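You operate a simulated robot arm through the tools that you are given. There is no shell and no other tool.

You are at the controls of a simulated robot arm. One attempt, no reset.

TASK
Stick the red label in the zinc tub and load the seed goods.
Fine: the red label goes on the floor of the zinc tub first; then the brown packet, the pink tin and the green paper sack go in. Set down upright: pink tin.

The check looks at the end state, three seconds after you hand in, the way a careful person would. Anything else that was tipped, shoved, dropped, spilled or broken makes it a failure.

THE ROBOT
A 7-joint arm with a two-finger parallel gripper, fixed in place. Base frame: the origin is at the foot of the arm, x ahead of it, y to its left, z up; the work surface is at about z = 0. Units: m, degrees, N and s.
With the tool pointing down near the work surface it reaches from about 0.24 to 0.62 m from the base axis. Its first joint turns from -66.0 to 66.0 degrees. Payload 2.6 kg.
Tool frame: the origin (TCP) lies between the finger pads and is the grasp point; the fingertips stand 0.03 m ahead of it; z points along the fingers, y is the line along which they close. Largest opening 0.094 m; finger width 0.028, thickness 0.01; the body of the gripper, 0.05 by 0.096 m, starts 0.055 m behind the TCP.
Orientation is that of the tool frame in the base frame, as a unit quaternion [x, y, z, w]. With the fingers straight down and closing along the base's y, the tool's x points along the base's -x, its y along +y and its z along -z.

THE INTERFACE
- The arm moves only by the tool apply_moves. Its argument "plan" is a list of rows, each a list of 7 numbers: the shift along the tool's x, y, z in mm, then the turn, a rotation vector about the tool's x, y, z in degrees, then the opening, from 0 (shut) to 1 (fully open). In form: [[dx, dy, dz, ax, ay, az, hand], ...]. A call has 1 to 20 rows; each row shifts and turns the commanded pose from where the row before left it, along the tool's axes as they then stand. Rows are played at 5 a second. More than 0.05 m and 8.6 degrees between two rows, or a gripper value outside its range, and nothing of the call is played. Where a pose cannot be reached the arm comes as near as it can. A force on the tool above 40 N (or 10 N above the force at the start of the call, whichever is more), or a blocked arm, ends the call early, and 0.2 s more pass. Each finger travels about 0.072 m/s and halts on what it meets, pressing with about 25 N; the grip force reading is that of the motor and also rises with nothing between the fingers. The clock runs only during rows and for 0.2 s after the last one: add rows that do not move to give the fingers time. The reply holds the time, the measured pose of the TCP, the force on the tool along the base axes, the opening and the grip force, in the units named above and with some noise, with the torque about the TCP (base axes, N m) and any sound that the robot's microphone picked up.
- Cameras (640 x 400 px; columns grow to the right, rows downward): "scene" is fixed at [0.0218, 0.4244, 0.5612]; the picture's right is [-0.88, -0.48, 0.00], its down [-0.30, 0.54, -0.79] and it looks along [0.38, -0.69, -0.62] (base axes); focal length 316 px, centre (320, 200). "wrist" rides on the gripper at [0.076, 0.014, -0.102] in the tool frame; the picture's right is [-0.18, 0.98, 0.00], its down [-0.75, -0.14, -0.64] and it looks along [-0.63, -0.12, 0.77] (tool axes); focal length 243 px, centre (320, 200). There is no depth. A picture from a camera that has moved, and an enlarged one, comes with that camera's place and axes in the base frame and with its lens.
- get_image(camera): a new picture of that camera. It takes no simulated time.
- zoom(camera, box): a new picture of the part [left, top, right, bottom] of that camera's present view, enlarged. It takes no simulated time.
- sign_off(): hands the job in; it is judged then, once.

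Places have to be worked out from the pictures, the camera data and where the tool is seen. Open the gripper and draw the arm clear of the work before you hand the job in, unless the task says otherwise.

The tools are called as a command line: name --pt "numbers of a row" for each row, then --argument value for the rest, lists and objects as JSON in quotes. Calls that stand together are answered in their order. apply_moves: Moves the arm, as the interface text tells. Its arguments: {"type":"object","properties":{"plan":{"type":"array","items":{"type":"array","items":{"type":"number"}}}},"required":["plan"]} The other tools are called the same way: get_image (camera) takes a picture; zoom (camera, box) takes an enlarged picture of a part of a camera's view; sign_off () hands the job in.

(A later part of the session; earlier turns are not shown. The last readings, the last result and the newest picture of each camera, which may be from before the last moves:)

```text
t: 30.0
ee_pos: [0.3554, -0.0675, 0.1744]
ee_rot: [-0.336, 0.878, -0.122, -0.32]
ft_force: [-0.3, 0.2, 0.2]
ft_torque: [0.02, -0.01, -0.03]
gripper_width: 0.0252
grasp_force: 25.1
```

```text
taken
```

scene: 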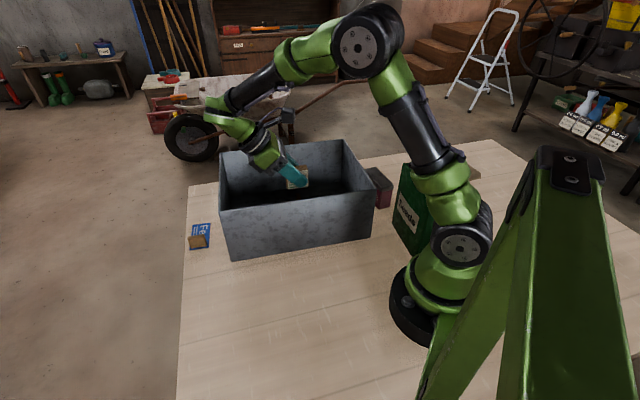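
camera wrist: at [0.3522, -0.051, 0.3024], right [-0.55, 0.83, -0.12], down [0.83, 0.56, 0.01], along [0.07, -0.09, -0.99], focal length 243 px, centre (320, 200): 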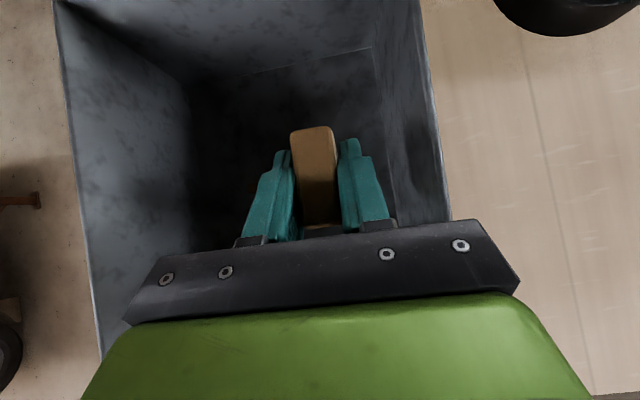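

Clearance to the front wall is about 20 mm. I keep lowering to just above the floor.

apply_moves --pt "-25.7 0 30.6 0 0 0 0" --pt "-25.7 0 30.6 0 0 0 0" --pt "-19.3 0 23 0 0 0 0" --pt "0 0 0 0 0 0 0"

get_image --camera "wrist"

get_image --camera "scene"

```text
t: 31.0
ee_pos: [0.3549, -0.0674, 0.0632]
ee_rot: [-0.337, 0.877, -0.122, -0.319]
ft_force: [-0.1, -0.3, 0.2]
ft_torque: [0.04, 0.01, 0.03]
gripper_width: 0.0255
grasp_force: 25.0
```

```text
taken
camera wrist: at [0.3518, -0.0495, 0.192], right [-0.55, 0.82, -0.12], down [0.83, 0.56, 0.01], along [0.07, -0.09, -0.99], focal length 243 px, centre (320, 200)
```

wrist: 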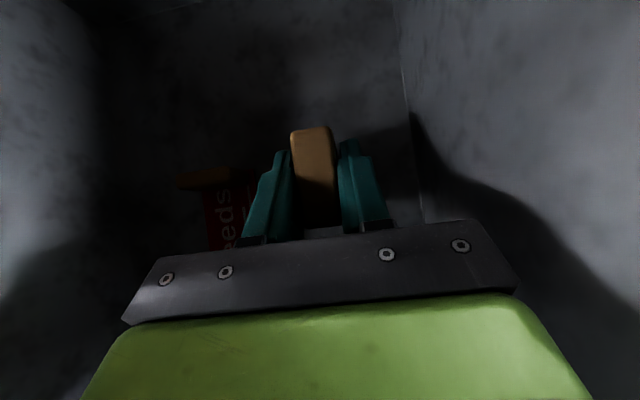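

```text
taken
```

scene: 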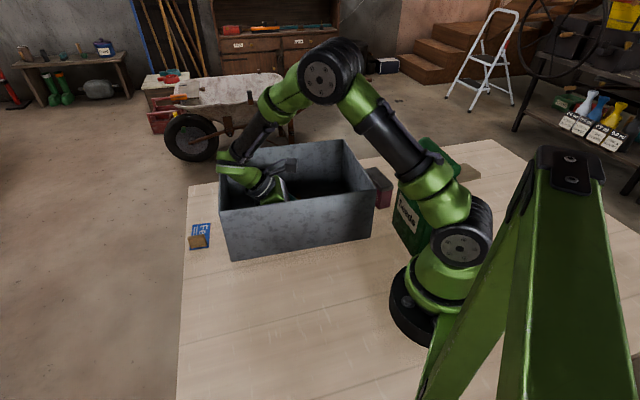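

The wrist is close to the tub's far-left rim in this view, so I zoom in to check clearance before the final few millimetres.

zoom --camera "scene" --box '[200, 120, 320, 220]'

```text
4.00 times, centred on (260, 170) of scene
camera zoom: at [0.0218, 0.4244, 0.5612], right [-0.88, -0.48, 0.0], down [-0.3, 0.54, -0.79], along [0.38, -0.69, -0.62], focal length 1266 px, centre (560, 320)
```

zoom: 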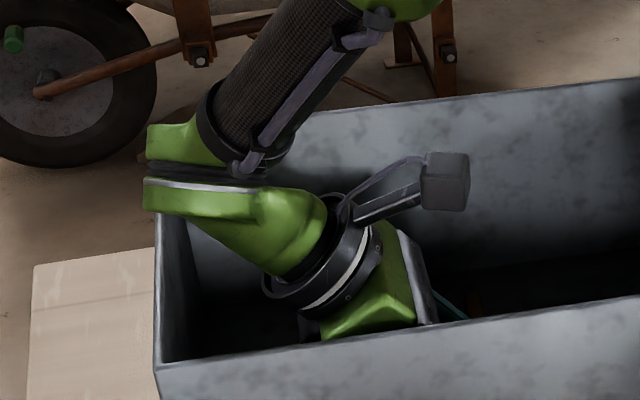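

The wrist's lowest edge is at z ≈ 0.19, about 40 mm above the rim, so the remaining ~16 mm is safe. I lower slowly until I feel the floor.

apply_moves --pt "-5.1 0 6.1 0 0 0 0" --pt "-1.9 0 2.3 0 0 0 0" --pt "-1.3 0 1.5 0 0 0 0" --pt "0 0 0 0 0 0 0"

```text
t: 32.0
ee_pos: [0.3583, -0.0662, 0.0499]
ee_rot: [-0.336, 0.877, -0.122, -0.319]
ft_force: [0.0, -0.9, -0.7]
ft_torque: [0.0, -0.02, -0.01]
gripper_width: 0.0253
grasp_force: 25.0
```

No contact yet at z ≈ 0.050. I continue in 1.5 mm steps.

apply_moves --pt "-1.0 0 1.15 0 0 0 0" --pt "0 0 0 0 0 0 0"

apply_moves --pt "-1.0 0 1.15 0 0 0 0" --pt "0 0 0 0 0 0 0"

```text
t: 32.6
ee_pos: [0.3562, -0.0669, 0.0477]
ee_rot: [-0.337, 0.877, -0.123, -0.319]
ft_force: [-0.1, -0.1, -0.5]
ft_torque: [0.01, -0.01, 0.02]
gripper_width: 0.0254
grasp_force: 24.2
```

```text
t: 33.2
ee_pos: [0.3561, -0.0664, 0.0477]
ee_rot: [-0.337, 0.878, -0.122, -0.319]
ft_force: [-0.7, 1.3, -0.6]
ft_torque: [0.0, 0.04, 0.01]
gripper_width: 0.0253
grasp_force: 25.0
```

Still free; I continue down in small steps.

apply_moves --pt "-1.0 0 1.15 0 0 0 0" --pt "0 0 0 0 0 0 0"

apply_moves --pt "-0.65 0 0.75 0 0 0 0" --pt "0 0 0 0 0 0 0"

```text
t: 33.8
ee_pos: [0.3557, -0.0687, 0.0469]
ee_rot: [-0.337, 0.877, -0.122, -0.32]
ft_force: [-0.9, 0.1, -0.4]
ft_torque: [-0.01, 0.0, 0.02]
gripper_width: 0.0255
grasp_force: 24.8
```

```text
t: 34.4
ee_pos: [0.3579, -0.0666, 0.0464]
ee_rot: [-0.336, 0.878, -0.124, -0.318]
ft_force: [-0.9, 2.0, 22.4]
ft_torque: [0.03, 0.12, 0.01]
gripper_width: 0.0252
grasp_force: 25.5
```

Contact (22 N). I back off slightly and open the fingers to set the packet down.

apply_moves --pt "0.5 0 -0.6 0 0 0 0" --pt "0 0 0 0 0 0 0.3" --pt "0 0 0 0 0 0 0.4" --pt "0 0 0 0 0 0 0.5" --pt "0 0 0 0 0 0 0.5" --pt "0 0 0 0 0 0 0.5"

get_image --camera "wrist"

```text
t: 35.8
ee_pos: [0.3561, -0.0671, 0.0467]
ee_rot: [-0.336, 0.878, -0.122, -0.319]
ft_force: [-0.6, 0.3, 0.8]
ft_torque: [0.03, -0.01, -0.01]
gripper_width: 0.0472
grasp_force: 0.1
```

```text
taken
camera wrist: at [0.3534, -0.0499, 0.1749], right [-0.55, 0.82, -0.12], down [0.83, 0.56, 0.01], along [0.07, -0.09, -0.99], focal length 243 px, centre (320, 200)
```

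wrist: 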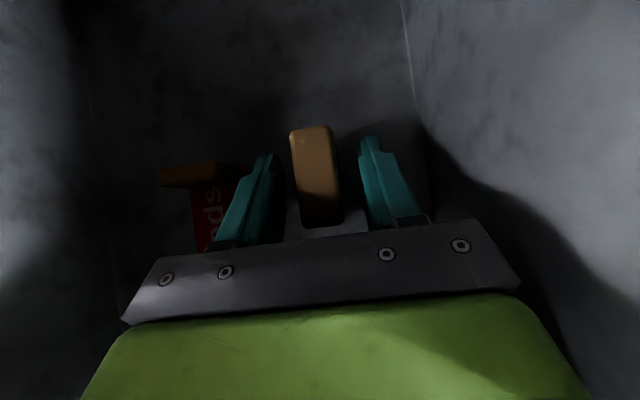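

The packet stands free on the tub floor. I rise straight up out of the tub.

apply_moves --pt "6.4 0 -7.7 0 0 0 0.5" --pt "19.3 0 -23 0 0 0 0.5" --pt "25.7 0 -30.6 0 0 0 0.5" --pt "25.7 0 -30.6 0 0 0 0.5" --pt "25.7 0 -30.6 0 0 0 0.5" --pt "25.7 0 -30.6 0 0 0 0.5" --pt "25.7 0 -30.6 0 0 0 0.5" --pt "0 0 0 0 0 0 0.5"

get_image --camera "wrist"

get_image --camera "scene"

```text
t: 37.6
ee_pos: [0.3576, -0.0634, 0.2886]
ee_rot: [-0.337, 0.877, -0.122, -0.319]
ft_force: [0.3, -0.5, 0.7]
ft_torque: [0.0, 0.01, -0.03]
gripper_width: 0.0469
grasp_force: 0.1
```

```text
taken
camera wrist: at [0.3543, -0.0477, 0.417], right [-0.55, 0.82, -0.12], down [0.83, 0.56, 0.01], along [0.07, -0.09, -0.99], focal length 243 px, centre (320, 200)
```

wrist: 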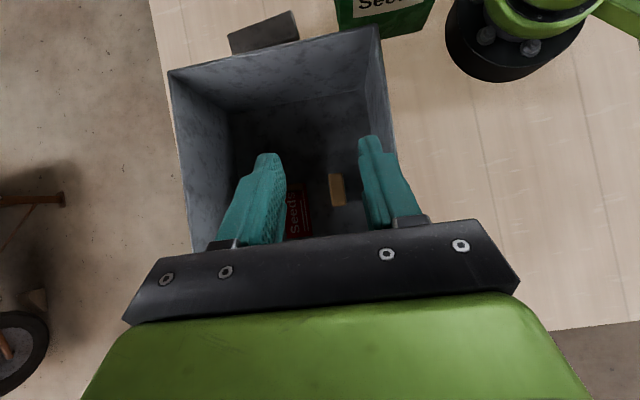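

```text
taken
```

scene: 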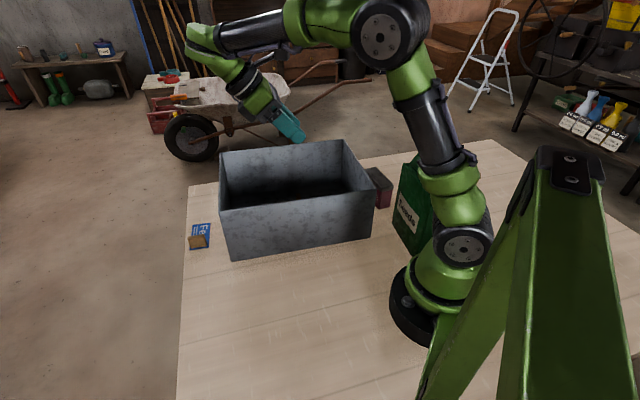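

Label and packet both sit properly in the tub. Next is the tin: I turn the tilted tool by -83° about the vertical so the fingers close across the tin's short side.

apply_moves --pt "0 0 0 -5.34 0 6.36 0.6" --pt "0 0 0 -5.34 0 6.36 0.6" --pt "0 0 0 -5.34 0 6.36 0.6" --pt "0 0 0 -5.34 0 6.36 0.6" --pt "0 0 0 -5.34 0 6.36 0.6" --pt "0 0 0 -5.34 0 6.36 0.6" --pt "0 0 0 -5.34 0 6.36 0.6" --pt "0 0 0 -5.34 0 6.36 0.6" --pt "0 0 0 -5.34 0 6.36 0.6" --pt "0 0 0 -5.34 0 6.36 0.6" --pt "0 0 0 0 0 0 0.6"

get_image --camera "scene"

```text
t: 40.0
ee_pos: [0.3469, -0.0661, 0.2937]
ee_rot: [0.282, 0.897, 0.122, -0.318]
ft_force: [-0.2, -0.8, -0.1]
ft_torque: [0.03, 0.04, 0.02]
gripper_width: 0.0563
grasp_force: 0.0
out of reach, approached as far as the arm can: row 6
```

```text
taken
```

scene: 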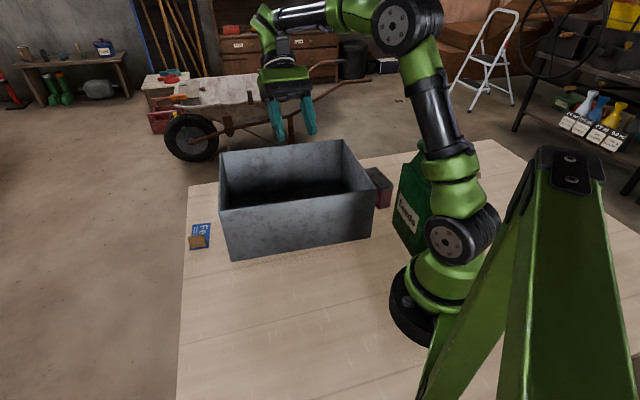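

The wrist hit a limit partway, leaving tool y at about 54°. I move toward the tin, where the arm's azimuth is more favourable, staying at z ≈ 0.3.

apply_moves --pt "-3.6 -40.9 -10.8 0 0 0 0.6" --pt "-3.6 -40.9 -10.8 0 0 0 0.6" --pt "-3.6 -40.9 -10.8 0 0 0 0.6" --pt "-3.6 -40.9 -10.8 0 0 0 0.6" --pt "-3.6 -40.9 -10.8 0 0 0 0.6" --pt "-3.6 -40.8 -10.7 0 0 0 0.6" --pt "0 0 0 0 0 0 0.6"

get_image --camera "wrist"

get_image --camera "scene"

```text
t: 41.6
ee_pos: [0.3153, -0.1462, 0.2974]
ee_rot: [0.282, 0.897, 0.122, -0.317]
ft_force: [-0.1, 0.1, 0.0]
ft_torque: [0.01, 0.0, 0.01]
gripper_width: 0.0565
grasp_force: 0.1
out of reach, approached as far as the arm can: row 3, 4, 5, 6
```

```text
taken
camera wrist: at [0.3275, -0.1407, 0.4276], right [0.69, 0.72, -0.08], down [0.72, -0.69, 0.01], along [-0.05, -0.06, -1.0], focal length 243 px, centre (320, 200)
```

wrist: 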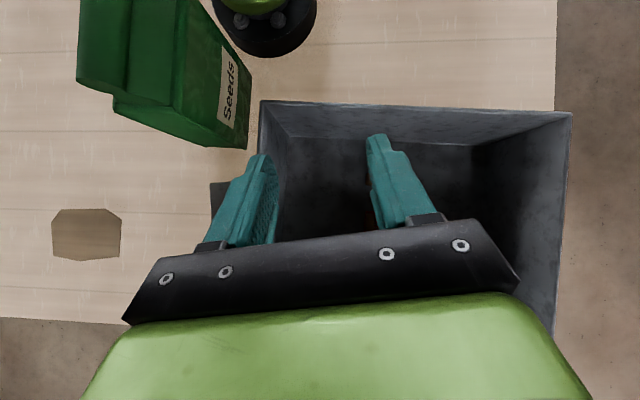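

```text
taken
```

scene: 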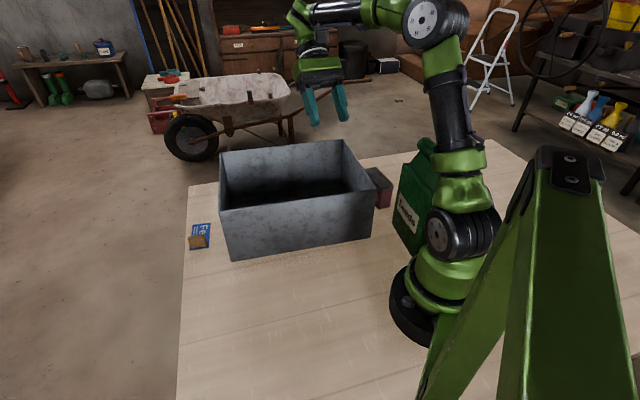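

The arm stalled at (0.315, -0.146), probably a wrist limit with the 40° tilt. This view shows the sack's top well, so I zoom on it before reducing the tilt.

zoom --camera "wrist" --box '[60, 0, 280, 160]'

apply_moves --pt "0 0 0 0 -8 0 0.6" --pt "0 0 0 0 -8 0 0.6" --pt "0 0 0 0 -8 0 0.6" --pt "0 0 0 0 0 0 0.6"

```text
2.50 times, centred on (170, 80) of wrist
camera zoom: at [0.3275, -0.1407, 0.4276], right [0.69, 0.72, -0.08], down [0.72, -0.69, 0.01], along [-0.05, -0.06, -1.0], focal length 606 px, centre (695, 500)
```

zoom: 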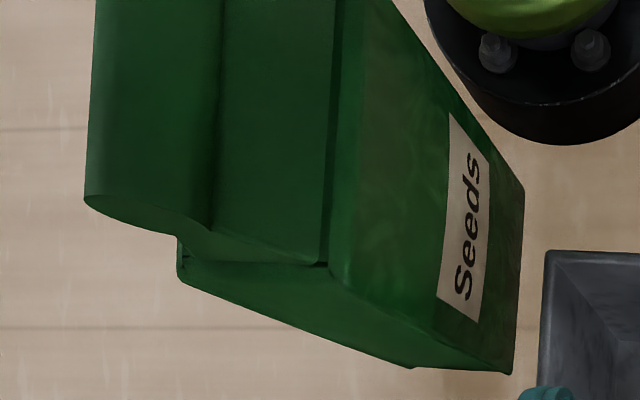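

```text
t: 42.6
ee_pos: [0.3162, -0.1456, 0.2992]
ee_rot: [0.3, 0.944, 0.062, -0.125]
ft_force: [0.5, 1.4, -0.1]
ft_torque: [0.01, -0.02, -0.01]
gripper_width: 0.0564
grasp_force: 0.0
```

The sack measures about 131 x 77 mm at its base, shoulder at z ≈ 0.185, with a roll along the top near z ≈ 0.237. With the tilt cut to 16° the arm responded, so I square up the tool and move over the tin.

apply_moves --pt "0 0 0 1.0 0 5.2 0.6" --pt "-7.3 -41.6 -2.1 0 0 0 0.6" --pt "-7.3 -41.6 -2.1 0 0 0 0.6" --pt "-7.3 -41.6 -2.1 0 0 0 0.6" --pt "-7.3 -41.5 -2.1 0 0 0 0.6" --pt "0 0 0 0 0 0 0.6"

get_image --camera "wrist"

get_image --camera "scene"

```text
t: 44.0
ee_pos: [0.2319, -0.2936, 0.2999]
ee_rot: [0.342, 0.929, 0.047, -0.131]
ft_force: [0.3, 0.5, 1.0]
ft_torque: [0.0, -0.01, 0.02]
gripper_width: 0.0565
grasp_force: 0.1
```

```text
taken
camera wrist: at [0.2084, -0.2512, 0.4215], right [0.77, 0.63, -0.05], down [0.6, -0.69, 0.41], along [0.22, -0.35, -0.91], focal length 243 px, centre (320, 200)
```

wrist: 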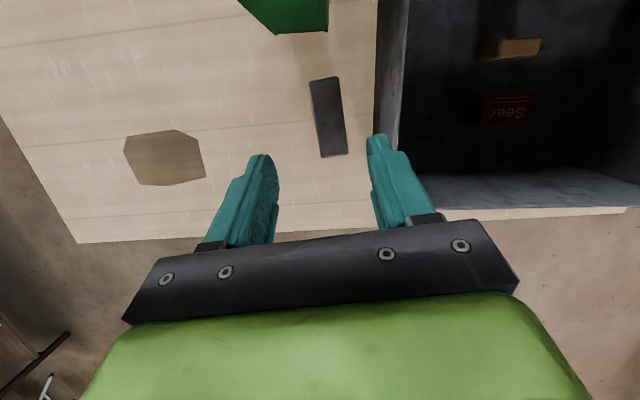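

```text
taken
```

scene: 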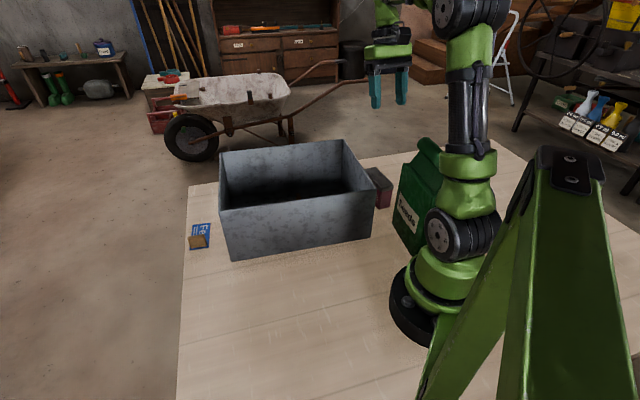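

Now over the tin with a clear view. I zoom to get its exact position and heading.

zoom --camera "wrist" --box '[280, 50, 410, 170]'

zoom --camera "wrist" --box '[440, 10, 600, 140]'

```text
3.33 times, centred on (345, 110) of wrist
camera zoom: at [0.2084, -0.2512, 0.4215], right [0.77, 0.63, -0.05], down [0.6, -0.69, 0.41], along [0.22, -0.35, -0.91], focal length 809 px, centre (237, 500)
```

zoom: 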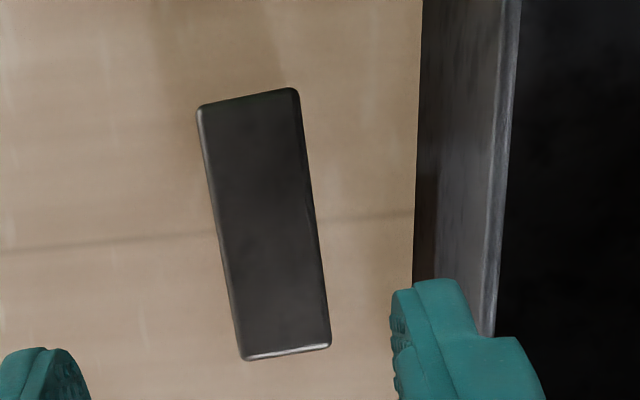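

```text
3.08 times, centred on (520, 75) of wrist
camera zoom: at [0.2084, -0.2512, 0.4215], right [0.77, 0.63, -0.05], down [0.6, -0.69, 0.41], along [0.22, -0.35, -0.91], focal length 746 px, centre (-295, 585)
```

zoom: 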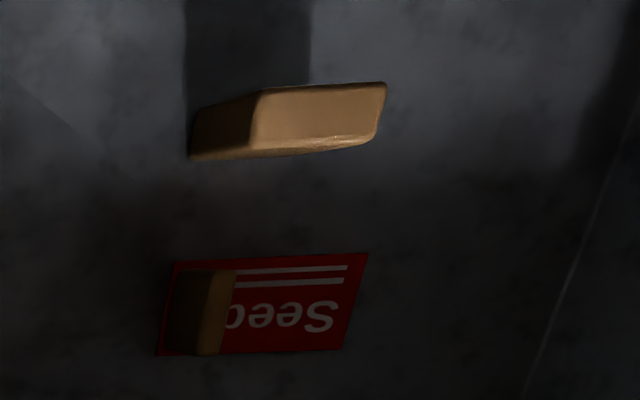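

Tin top centre is about (0.227, -0.287), heading matched to within half a degree. I descend to z ≈ 0.13 above it first.

apply_moves --pt "-9.7 0.4 41.4 0 0 0 0.7" --pt "-9.7 0.4 41.4 0 0 0 0.7" --pt "-9.7 0.5 41.4 0 0 0 0.7" --pt "-9.7 0.5 41.4 0 0 0 0.7" --pt "0 0 0 0 0 0 0.7"

get_image --camera "wrist"

get_image --camera "scene"

```text
t: 45.2
ee_pos: [0.2247, -0.286, 0.1282]
ee_rot: [0.343, 0.929, 0.047, -0.13]
ft_force: [1.1, 0.2, 1.5]
ft_torque: [-0.03, -0.01, 0.01]
gripper_width: 0.066
grasp_force: 0.0
```

```text
taken
camera wrist: at [0.2013, -0.2448, 0.2492], right [0.77, 0.63, -0.05], down [0.6, -0.69, 0.41], along [0.22, -0.35, -0.91], focal length 243 px, centre (320, 200)
```

wrist: 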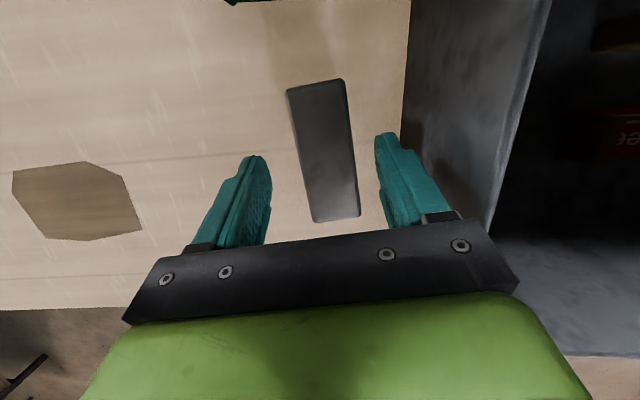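

```text
taken
```

scene: 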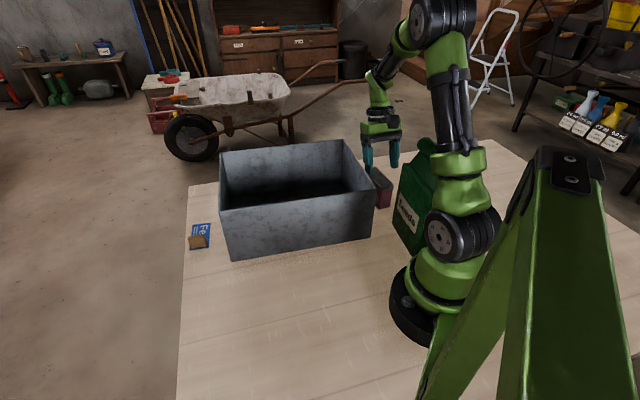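

The tin is centred between the fingers to about 1 mm. I lower to z ≈ 0.05 for the grasp.

apply_moves --pt "-7.0 0.5 30 0 0 0 0.7" --pt "-6.0 0.5 26 0 0 0 0.7" --pt "-4.6 0 20 0 0 0 0.7" --pt "0 0 0 0 0 0 0.7" --pt "0 0 0 0 0 0 0.7"

get_image --camera "wrist"

zoom --camera "scene" --box '[320, 110, 460, 230]'

```text
t: 46.4
ee_pos: [0.2247, -0.282, 0.0528]
ee_rot: [0.341, 0.93, 0.047, -0.129]
ft_force: [-0.1, -0.1, -0.4]
ft_torque: [0.01, -0.04, -0.01]
gripper_width: 0.0656
grasp_force: 0.1
```

```text
taken
camera wrist: at [0.1996, -0.2396, 0.1735], right [0.77, 0.63, -0.05], down [0.6, -0.69, 0.41], along [0.22, -0.35, -0.91], focal length 243 px, centre (320, 200)
```

wrist: 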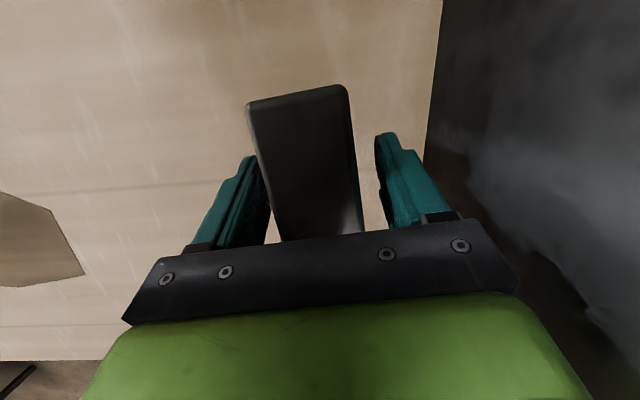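

```text
3.33 times, centred on (390, 170) of scene
camera zoom: at [0.0218, 0.4244, 0.5612], right [-0.88, -0.48, 0.0], down [-0.3, 0.54, -0.79], along [0.38, -0.69, -0.62], focal length 1055 px, centre (87, 300)
```

zoom: 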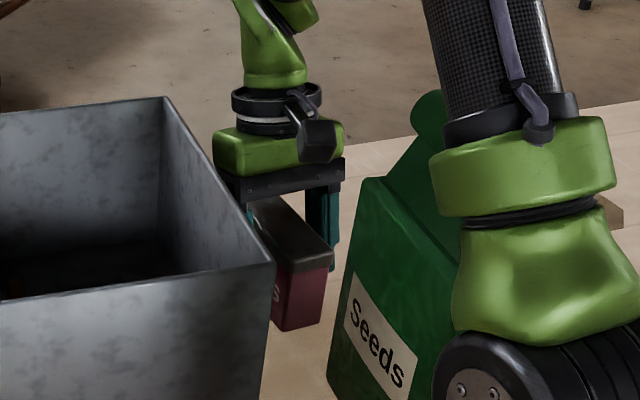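

The tin is straddled properly. I shift 1.5 mm to centre it and close the fingers.

apply_moves --pt "0 -1.5 0 0 0 0 0.6" --pt "0 0 0 0 0 0 0.5" --pt "0 0 0 0 0 0 0.4" --pt "0 0 0 0 0 0 0.3" --pt "0 0 0 0 0 0 0.15" --pt "0 0 0 0 0 0 0.0" --pt "0 0 0 0 0 0 0.0"

```text
t: 48.0
ee_pos: [0.2228, -0.2816, 0.0519]
ee_rot: [0.342, 0.93, 0.047, -0.13]
ft_force: [0.0, 0.7, 0.1]
ft_torque: [-0.03, 0.0, -0.01]
gripper_width: 0.0421
grasp_force: 24.9
```

Gripped at 42 mm width. I lift gently and check that it stays level.

apply_moves --pt "2.2 0 -7.7 0 0 0 0" --pt "4.1 0 -14.4 0 0 0 0" --pt "6.9 0 -24 0 0 0 0" --pt "11 0 -38.5 0 0 0 0" --pt "11 0 -38.5 0 0 0 0" --pt "11 0 -38.5 0 0 0 0" --pt "11 0 -38.5 0 0 0 0" --pt "11 0 -38.5 0 0 0 0" --pt "0 0 0 0 0 0 0"

get_image --camera "wrist"

zoom --camera "scene" --box '[300, 20, 460, 200]'

```text
t: 50.0
ee_pos: [0.2214, -0.2844, 0.3003]
ee_rot: [0.341, 0.93, 0.047, -0.13]
ft_force: [-0.4, -0.1, 0.0]
ft_torque: [0.02, 0.02, 0.01]
gripper_width: 0.0423
grasp_force: 25.3
```

```text
taken
camera wrist: at [0.1968, -0.243, 0.4212], right [0.77, 0.63, -0.05], down [0.6, -0.69, 0.41], along [0.22, -0.35, -0.91], focal length 243 px, centre (320, 200)
```

wrist: 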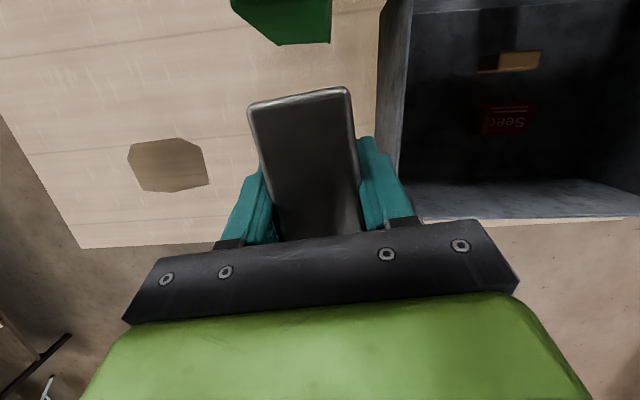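

```text
2.22 times, centred on (380, 110) of scene
camera zoom: at [0.0218, 0.4244, 0.5612], right [-0.88, -0.48, 0.0], down [-0.3, 0.54, -0.79], along [0.38, -0.69, -0.62], focal length 703 px, centre (187, 400)
```

zoom: 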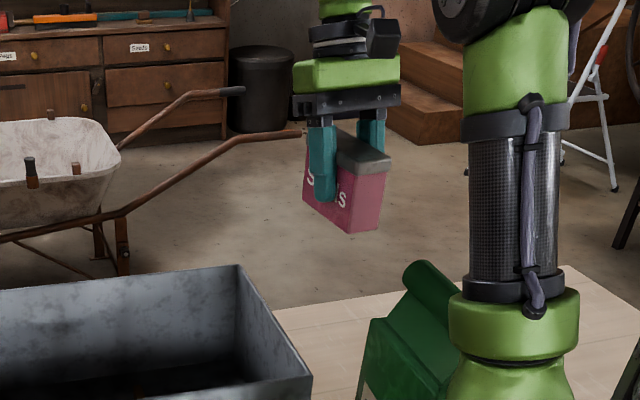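

The tin is held level, its base about 52 mm below the TCP. I align with the tub and carry it at z ≈ 0.30 over to the far end of the tub, toward (0.462, -0.042).

apply_moves --pt "0 0 0 -2.08 0 7.31 0" --pt "2.3 42.5 0.65 0 0 0 0" --pt "2.3 42.5 0.65 0 0 0 0" --pt "2.3 42.5 0.65 0 0 0 0" --pt "2.3 42.5 0.65 0 0 0 0" --pt "2.3 42.5 0.65 0 0 0 0" --pt "2.3 42.5 0.65 0 0 0 0" --pt "2.3 42.5 0.65 0 0 0 0" --pt "2.3 42.5 0.65 0 0 0 0" --pt "0 0 0 0 0 0 0" --pt "0 0 0 0 0 0 0"

get_image --camera "wrist"

get_image --camera "scene"

```text
t: 52.4
ee_pos: [0.4616, -0.0367, 0.2989]
ee_rot: [0.403, 0.905, 0.056, -0.126]
ft_force: [-0.1, 0.0, -1.4]
ft_torque: [0.02, 0.01, 0.0]
gripper_width: 0.0422
grasp_force: 24.7
```

```text
taken
camera wrist: at [0.4427, 0.0079, 0.4196], right [0.85, 0.53, -0.05], down [0.5, -0.76, 0.41], along [0.18, -0.37, -0.91], focal length 243 px, centre (320, 200)
```

wrist: 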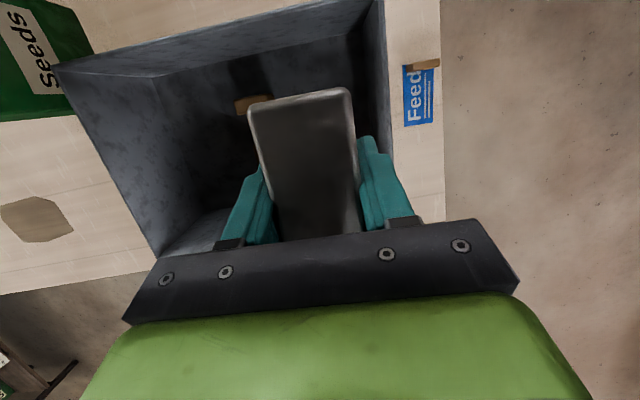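

```text
taken
```

scene: 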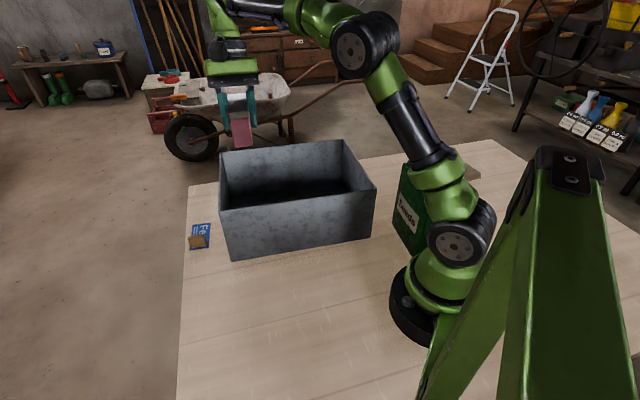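

The tin is over the far end of the tub. I shift 7 mm away from the end wall and lower it into the tub, stopping well above the floor.

apply_moves --pt "-7.7 -7 -2.2 0 0 0 0" --pt "-10.9 0 38.5 0 0 0 0" --pt "-10.9 0 38.5 0 0 0 0" --pt "-10.9 0 38.5 0 0 0 0" --pt "0 0 0 0 0 0 0"

get_image --camera "wrist"

zoom --camera "scene" --box '[200, 60, 400, 260]'

```text
t: 53.6
ee_pos: [0.4662, -0.0489, 0.1787]
ee_rot: [0.403, 0.905, 0.056, -0.126]
ft_force: [-0.1, 0.4, -2.0]
ft_torque: [0.04, 0.02, 0.0]
gripper_width: 0.042
grasp_force: 25.0
```

```text
taken
camera wrist: at [0.4469, -0.0047, 0.2997], right [0.85, 0.53, -0.05], down [0.5, -0.76, 0.41], along [0.18, -0.37, -0.91], focal length 243 px, centre (320, 200)
```

wrist: 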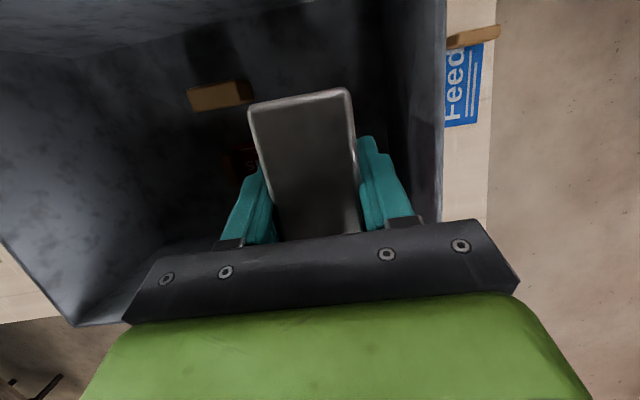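

```text
2.00 times, centred on (300, 160) of scene
camera zoom: at [0.0218, 0.4244, 0.5612], right [-0.88, -0.48, 0.0], down [-0.3, 0.54, -0.79], along [0.38, -0.69, -0.62], focal length 633 px, centre (360, 280)
```

zoom: 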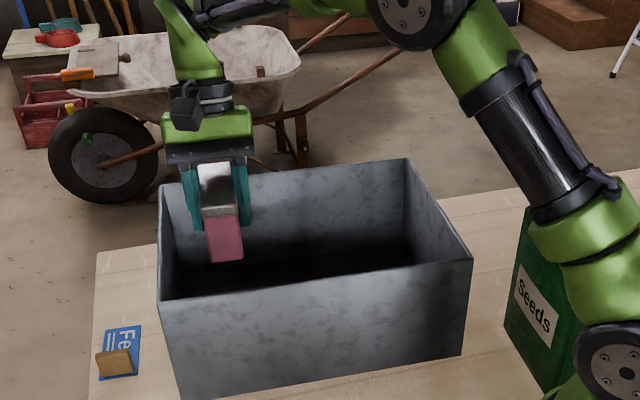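

About 17 mm clearance to the end wall. I continue lowering to roughly 18 mm above the floor.

apply_moves --pt "-10.9 0 38.5 0 0 0 0" --pt "-10.9 0 38.5 0 0 0 0" --pt "-5.4 0 19.2 0 0 0 0" --pt "0 0 0 0 0 0 0" --pt "0 0 0 0 0 0 0"

get_image --camera "wrist"

zoom --camera "scene" --box '[200, 100, 360, 230]'

```text
t: 54.8
ee_pos: [0.4643, -0.0513, 0.0808]
ee_rot: [0.403, 0.905, 0.056, -0.127]
ft_force: [0.0, 0.3, -1.8]
ft_torque: [-0.02, 0.05, -0.02]
gripper_width: 0.0421
grasp_force: 25.3
```

```text
taken
camera wrist: at [0.4466, -0.0061, 0.2018], right [0.85, 0.53, -0.05], down [0.5, -0.76, 0.41], along [0.18, -0.37, -0.91], focal length 243 px, centre (320, 200)
```

wrist: 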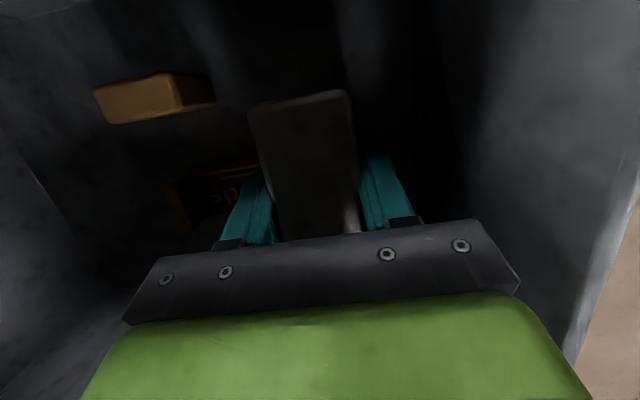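

```text
3.08 times, centred on (280, 165) of scene
camera zoom: at [0.0218, 0.4244, 0.5612], right [-0.88, -0.48, 0.0], down [-0.3, 0.54, -0.79], along [0.38, -0.69, -0.62], focal length 974 px, centre (443, 308)
```

zoom: 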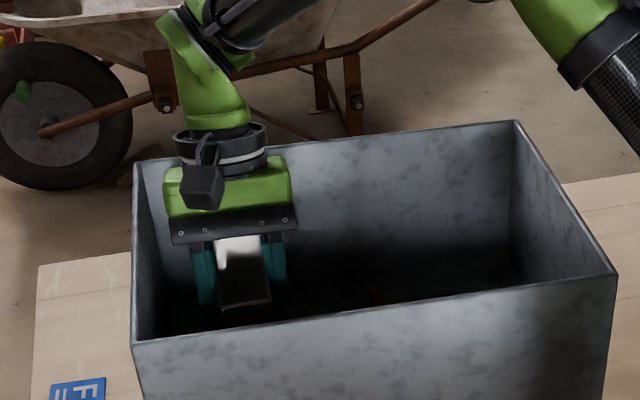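

The tin is upright, about 20 mm above the floor and clear of the label. I nudge 3 mm toward the end wall and lower slowly.

apply_moves --pt "0 3 0 0 0 0 0" --pt "-2.2 0 7.7 0 0 0 0" --pt "-1.4 0 4.8 0 0 0 0" --pt "-0.8 0 2.9 0 0 0 0" --pt "0 0 0 0 0 0 0"

apply_moves --pt "-0.41 0 1.44 0 0 0 0" --pt "0 0 0 0 0 0 0"

apply_moves --pt "-0.41 0 1.44 0 0 0 0" --pt "0 0 0 0 0 0 0"

```text
t: 56.0
ee_pos: [0.4648, -0.0481, 0.0629]
ee_rot: [0.402, 0.905, 0.055, -0.127]
ft_force: [0.2, 0.0, -2.0]
ft_torque: [0.02, 0.03, -0.02]
gripper_width: 0.0422
grasp_force: 25.1
```

```text
t: 56.6
ee_pos: [0.464, -0.0481, 0.0617]
ee_rot: [0.403, 0.905, 0.056, -0.127]
ft_force: [0.7, 0.1, -1.0]
ft_torque: [0.02, 0.01, 0.0]
gripper_width: 0.042
grasp_force: 25.3
```

```text
t: 57.2
ee_pos: [0.4644, -0.0477, 0.0597]
ee_rot: [0.403, 0.905, 0.056, -0.127]
ft_force: [-1.4, 0.1, 0.4]
ft_torque: [-0.02, -0.05, -0.01]
gripper_width: 0.0418
grasp_force: 25.1
```

The weight reading is starting to unload near z ≈ 0.060. One more sub-millimetre step.

apply_moves --pt "-0.22 0 0.77 0 0 0 0" --pt "0 0 0 0 0 0 0"

```text
t: 57.8
ee_pos: [0.4645, -0.0477, 0.0599]
ee_rot: [0.401, 0.905, 0.056, -0.126]
ft_force: [-2.7, 2.0, 6.8]
ft_torque: [0.01, 0.0, -0.02]
gripper_width: 0.0421
grasp_force: 24.5
```

Firm contact (about 7 N). I open the fingers gently to release the tin.

apply_moves --pt "0 0 0 0 0 0 0.45" --pt "0 0 0 0 0 0 0.5" --pt "0 0 0 0 0 0 0.58" --pt "0 0 0 0 0 0 0.65" --pt "0 0 0 0 0 0 0.65"

get_image --camera "wrist"

```text
t: 59.0
ee_pos: [0.4649, -0.0477, 0.0603]
ee_rot: [0.402, 0.905, 0.055, -0.127]
ft_force: [-0.5, -0.1, 0.5]
ft_torque: [0.0, -0.01, -0.01]
gripper_width: 0.0613
grasp_force: 0.2
```

```text
taken
camera wrist: at [0.4463, -0.0035, 0.1806], right [0.85, 0.53, -0.05], down [0.5, -0.76, 0.41], along [0.18, -0.37, -0.91], focal length 243 px, centre (320, 200)
```

wrist: 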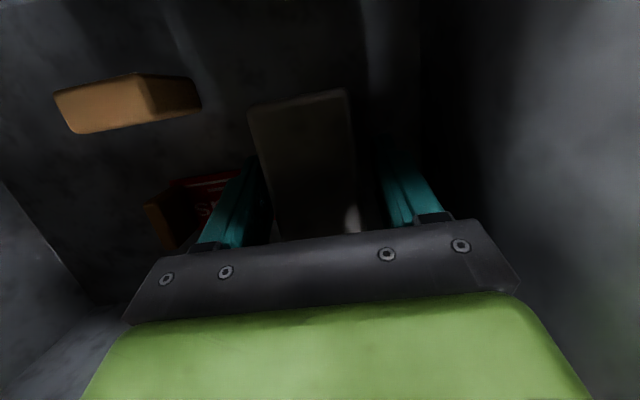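

The tin stands on its own. I rise straight up out of the tub and check the result.

apply_moves --pt "2.7 0 -9.6 0 0 0 0.65" --pt "8.2 0 -28.9 0 0 0 0.65" --pt "10.9 0 -38.5 0 0 0 0.65" --pt "10.9 0 -38.5 0 0 0 0.65" --pt "10.9 0 -38.5 0 0 0 0.65" --pt "10.9 0 -38.5 0 0 0 0.65" --pt "10.9 0 -38.5 0 0 0 0.65" --pt "10.9 0 -38.5 0 0 0 0.65" --pt "0 0 0 0 0 0 0.65"

get_image --camera "wrist"

get_image --camera "scene"

```text
t: 61.0
ee_pos: [0.466, -0.0474, 0.3383]
ee_rot: [0.401, 0.905, 0.055, -0.127]
ft_force: [0.4, 0.3, 0.0]
ft_torque: [-0.01, 0.0, 0.01]
gripper_width: 0.061
grasp_force: 0.0
```

```text
taken
camera wrist: at [0.4479, -0.0025, 0.4591], right [0.85, 0.53, -0.05], down [0.5, -0.76, 0.41], along [0.18, -0.37, -0.91], focal length 243 px, centre (320, 200)
```

wrist: 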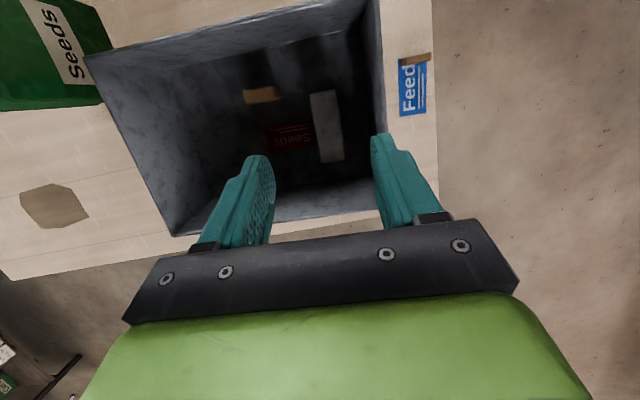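

```text
taken
```

scene: 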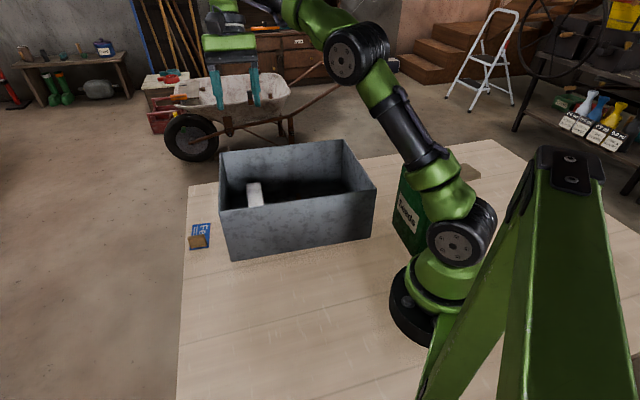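

Tin, label and packet all look right. I zoom into the tub to check spacing and see how much floor remains for the sack.

zoom --camera "wrist" --box '[80, 0, 400, 200]'

```text
2.00 times, centred on (240, 100) of wrist
camera zoom: at [0.4479, -0.0025, 0.4591], right [0.85, 0.53, -0.05], down [0.5, -0.76, 0.41], along [0.18, -0.37, -0.91], focal length 485 px, centre (480, 400)
```

zoom: 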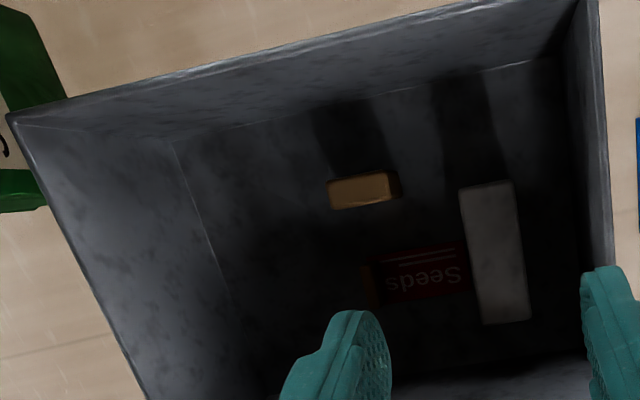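

Everything in the tub is spaced well, leaving the near end free for the sack. I move the empty gripper at z ≈ 0.36 toward the sack to get a close look at its roll.

apply_moves --pt "1.3 -44.2 -2.5 0 0 0 0.8" --pt "1.3 -44.2 -2.5 0 0 0 0.8" --pt "1.3 -44.2 -2.5 0 0 0 0.8" --pt "1.3 -44.2 -2.5 0 0 0 0.8" --pt "1.3 -44.2 -2.5 0 0 0 0.8" --pt "1.3 -44.2 -2.5 0 0 0 0.8" --pt "1.3 -44.2 -2.5 0 0 0 0.8" --pt "1.3 -44.2 -2.5 0 0 0 0.8" --pt "0 0 0 0 0 0 0.8" --pt "0 0 0 0 0 0 0.8"

get_image --camera "wrist"

get_image --camera "scene"

```text
t: 63.2
ee_pos: [0.2008, -0.2807, 0.3608]
ee_rot: [0.402, 0.905, 0.056, -0.127]
ft_force: [0.3, -1.0, -0.6]
ft_torque: [0.04, -0.01, 0.02]
gripper_width: 0.075
grasp_force: 0.1
```

```text
taken
camera wrist: at [0.182, -0.237, 0.4818], right [0.85, 0.53, -0.05], down [0.5, -0.76, 0.41], along [0.18, -0.37, -0.91], focal length 243 px, centre (320, 200)
```

wrist: 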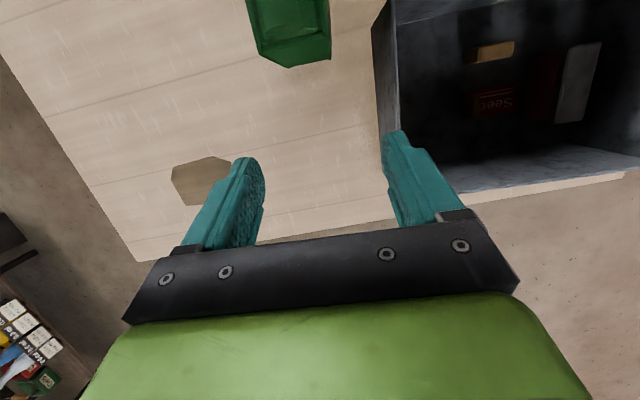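

```text
taken
```

scene: 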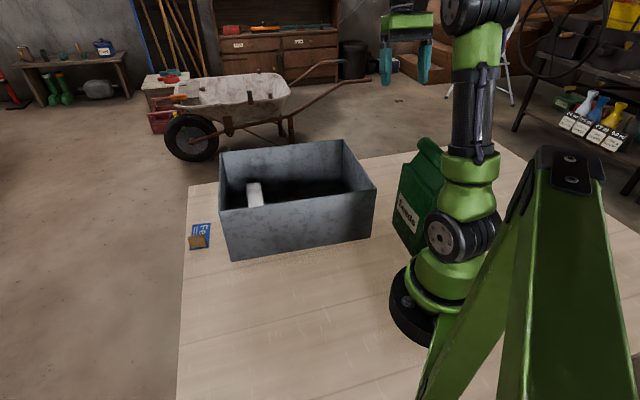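

The sack's end is visible at the top of the view. I increase the tilt by 16° to look at its whole top and to test how far the wrist tilts here.

apply_moves --pt "0 0 0 0 8 0 0.8" --pt "0 0 0 0 8 0 0.8" --pt "0 0 0 0 0 0 0.8"

get_image --camera "wrist"

zoom --camera "wrist" --box '[200, 0, 420, 140]'

```text
t: 64.0
ee_pos: [0.1866, -0.2723, 0.3395]
ee_rot: [0.391, 0.878, 0.111, -0.252]
ft_force: [0.1, 1.0, -0.1]
ft_torque: [0.0, -0.02, 0.03]
gripper_width: 0.0753
grasp_force: 0.1
out of reach, approached as far as the arm can: row 2
```

```text
taken
camera wrist: at [0.1922, -0.2525, 0.4693], right [0.83, 0.54, -0.1], down [0.55, -0.82, 0.15], along [0.0, -0.18, -0.98], focal length 243 px, centre (320, 200)
```

wrist: 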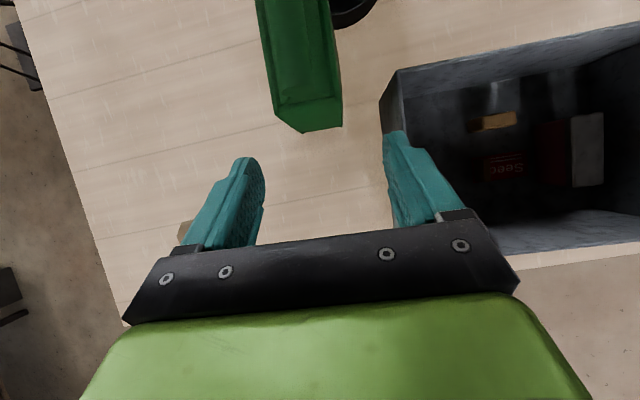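

```text
2.86 times, centred on (310, 70) of wrist
camera zoom: at [0.1922, -0.2525, 0.4693], right [0.83, 0.54, -0.1], down [0.55, -0.82, 0.15], along [0.0, -0.18, -0.98], focal length 693 px, centre (349, 571)
```

zoom: 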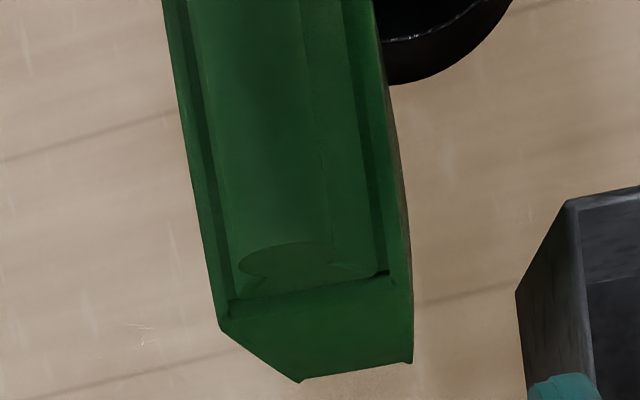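

The sack's roll is about 31 mm thick, centred over mid-depth, running from (0.122, -0.221) toward (0.04, -0.13) at z ≈ 0.237, so its middle is near (0.080, -0.174). I ease the tilt to about 20° and move inward at z ≈ 0.345 to test reach above the roll.

apply_moves --pt "0 0 -5 0 -6 0 0.8" --pt "0 0 0 0 -6 0 0.8" --pt "35.6 -4.7 11 0 0 0 0.8" --pt "35.6 -4.7 11 0 0 0 0.8" --pt "35.6 -4.7 11 0 0 0 0.8" --pt "0 0 0 0 0 0 0.8"

get_image --camera "wrist"

get_image --camera "scene"

```text
t: 65.4
ee_pos: [0.104, -0.1991, 0.3497]
ee_rot: [0.4, 0.9, 0.069, -0.158]
ft_force: [0.0, 0.3, -0.1]
ft_torque: [-0.01, 0.0, 0.01]
gripper_width: 0.0754
grasp_force: 0.0
```

```text
taken
camera wrist: at [0.0907, -0.1612, 0.4736], right [0.85, 0.53, -0.06], down [0.52, -0.78, 0.35], along [0.13, -0.33, -0.94], focal length 243 px, centre (320, 200)
```

wrist: 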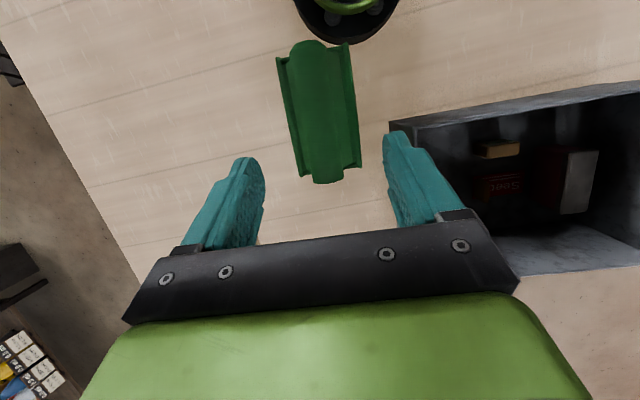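

```text
taken
```

scene: 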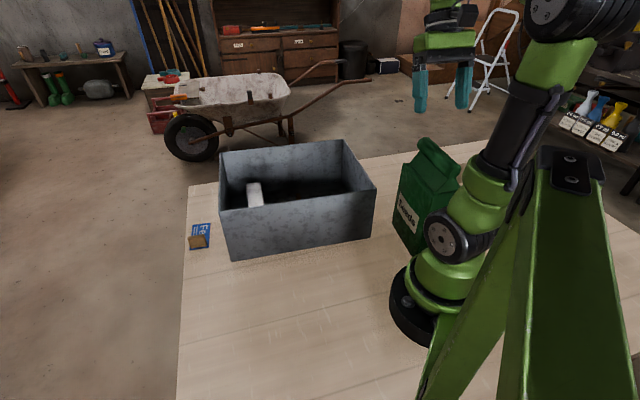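

The arm reaches above the sack without trouble by leaning its upper arm back. The whole sack top is visible, so I zoom for the roll's exact line.

zoom --camera "wrist" --box '[230, 20, 420, 200]'

zoom --camera "scene" --box '[380, 120, 500, 260]'

```text
2.22 times, centred on (325, 110) of wrist
camera zoom: at [0.0907, -0.1612, 0.4736], right [0.85, 0.53, -0.06], down [0.52, -0.78, 0.35], along [0.13, -0.33, -0.94], focal length 539 px, centre (309, 400)
```

zoom: 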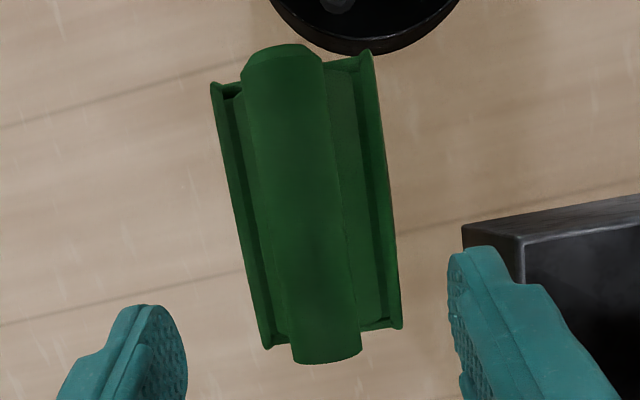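

```text
2.86 times, centred on (440, 190) of scene
camera zoom: at [0.0218, 0.4244, 0.5612], right [-0.88, -0.48, 0.0], down [-0.3, 0.54, -0.79], along [0.38, -0.69, -0.62], focal length 904 px, centre (-23, 229)
```

zoom: 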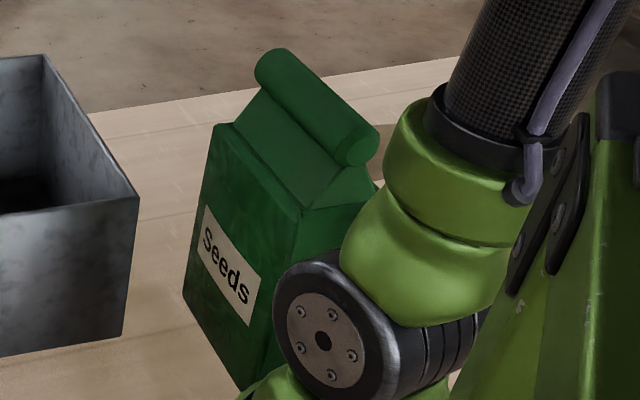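

Roll middle is at about (0.079, -0.177), with the sack's shoulders centred on the same line, and the fingers are aligned at 42°. I move over the middle at z ≈ 0.335 and check alignment.

apply_moves --pt "14 -1.6 12.5 0 0 0 0.8" --pt "14 -1.7 12.5 0 0 0 0.8" --pt "0 0 0 0 0 0 0.8" --pt "0 0 0 0 0 0 0.8"

get_image --camera "wrist"

get_image --camera "scene"

```text
t: 66.4
ee_pos: [0.0779, -0.1765, 0.3363]
ee_rot: [0.4, 0.9, 0.069, -0.158]
ft_force: [1.0, 0.2, 0.3]
ft_torque: [-0.04, -0.01, 0.01]
gripper_width: 0.0757
grasp_force: 0.1
```

```text
taken
camera wrist: at [0.0644, -0.1384, 0.4607], right [0.85, 0.53, -0.06], down [0.52, -0.78, 0.35], along [0.13, -0.33, -0.94], focal length 243 px, centre (320, 200)
```

wrist: 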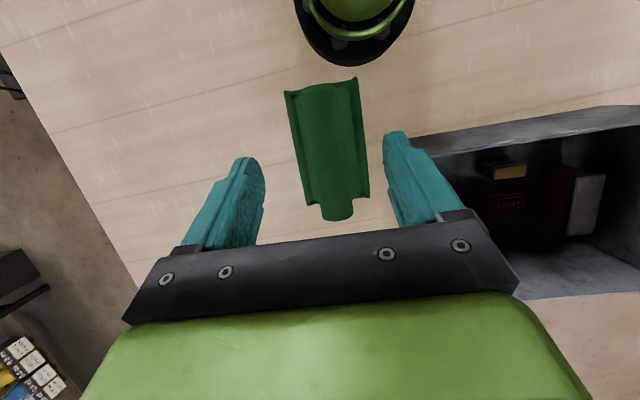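

```text
taken
```

scene: 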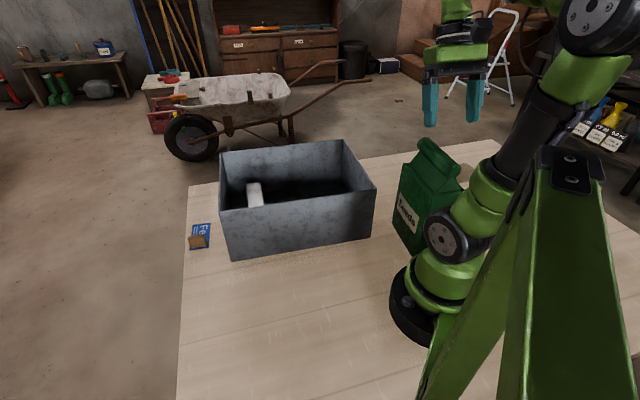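

Reach is fine here. I zoom once more to measure the roll's offset from the finger mid-plane.

zoom --camera "wrist" --box '[240, 60, 420, 240]'

```text
2.22 times, centred on (330, 150) of wrist
camera zoom: at [0.0644, -0.1384, 0.4607], right [0.85, 0.53, -0.06], down [0.52, -0.78, 0.35], along [0.13, -0.33, -0.94], focal length 539 px, centre (298, 311)
```

zoom: 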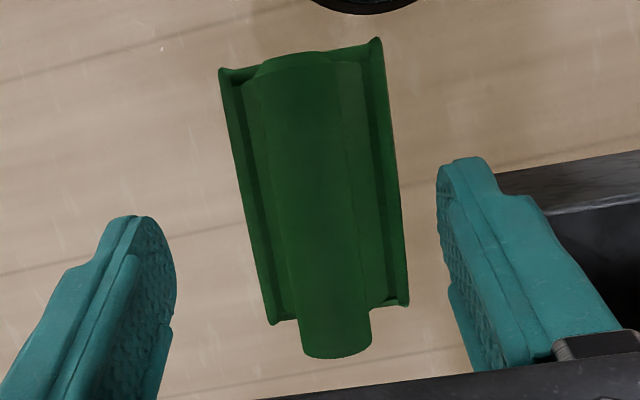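

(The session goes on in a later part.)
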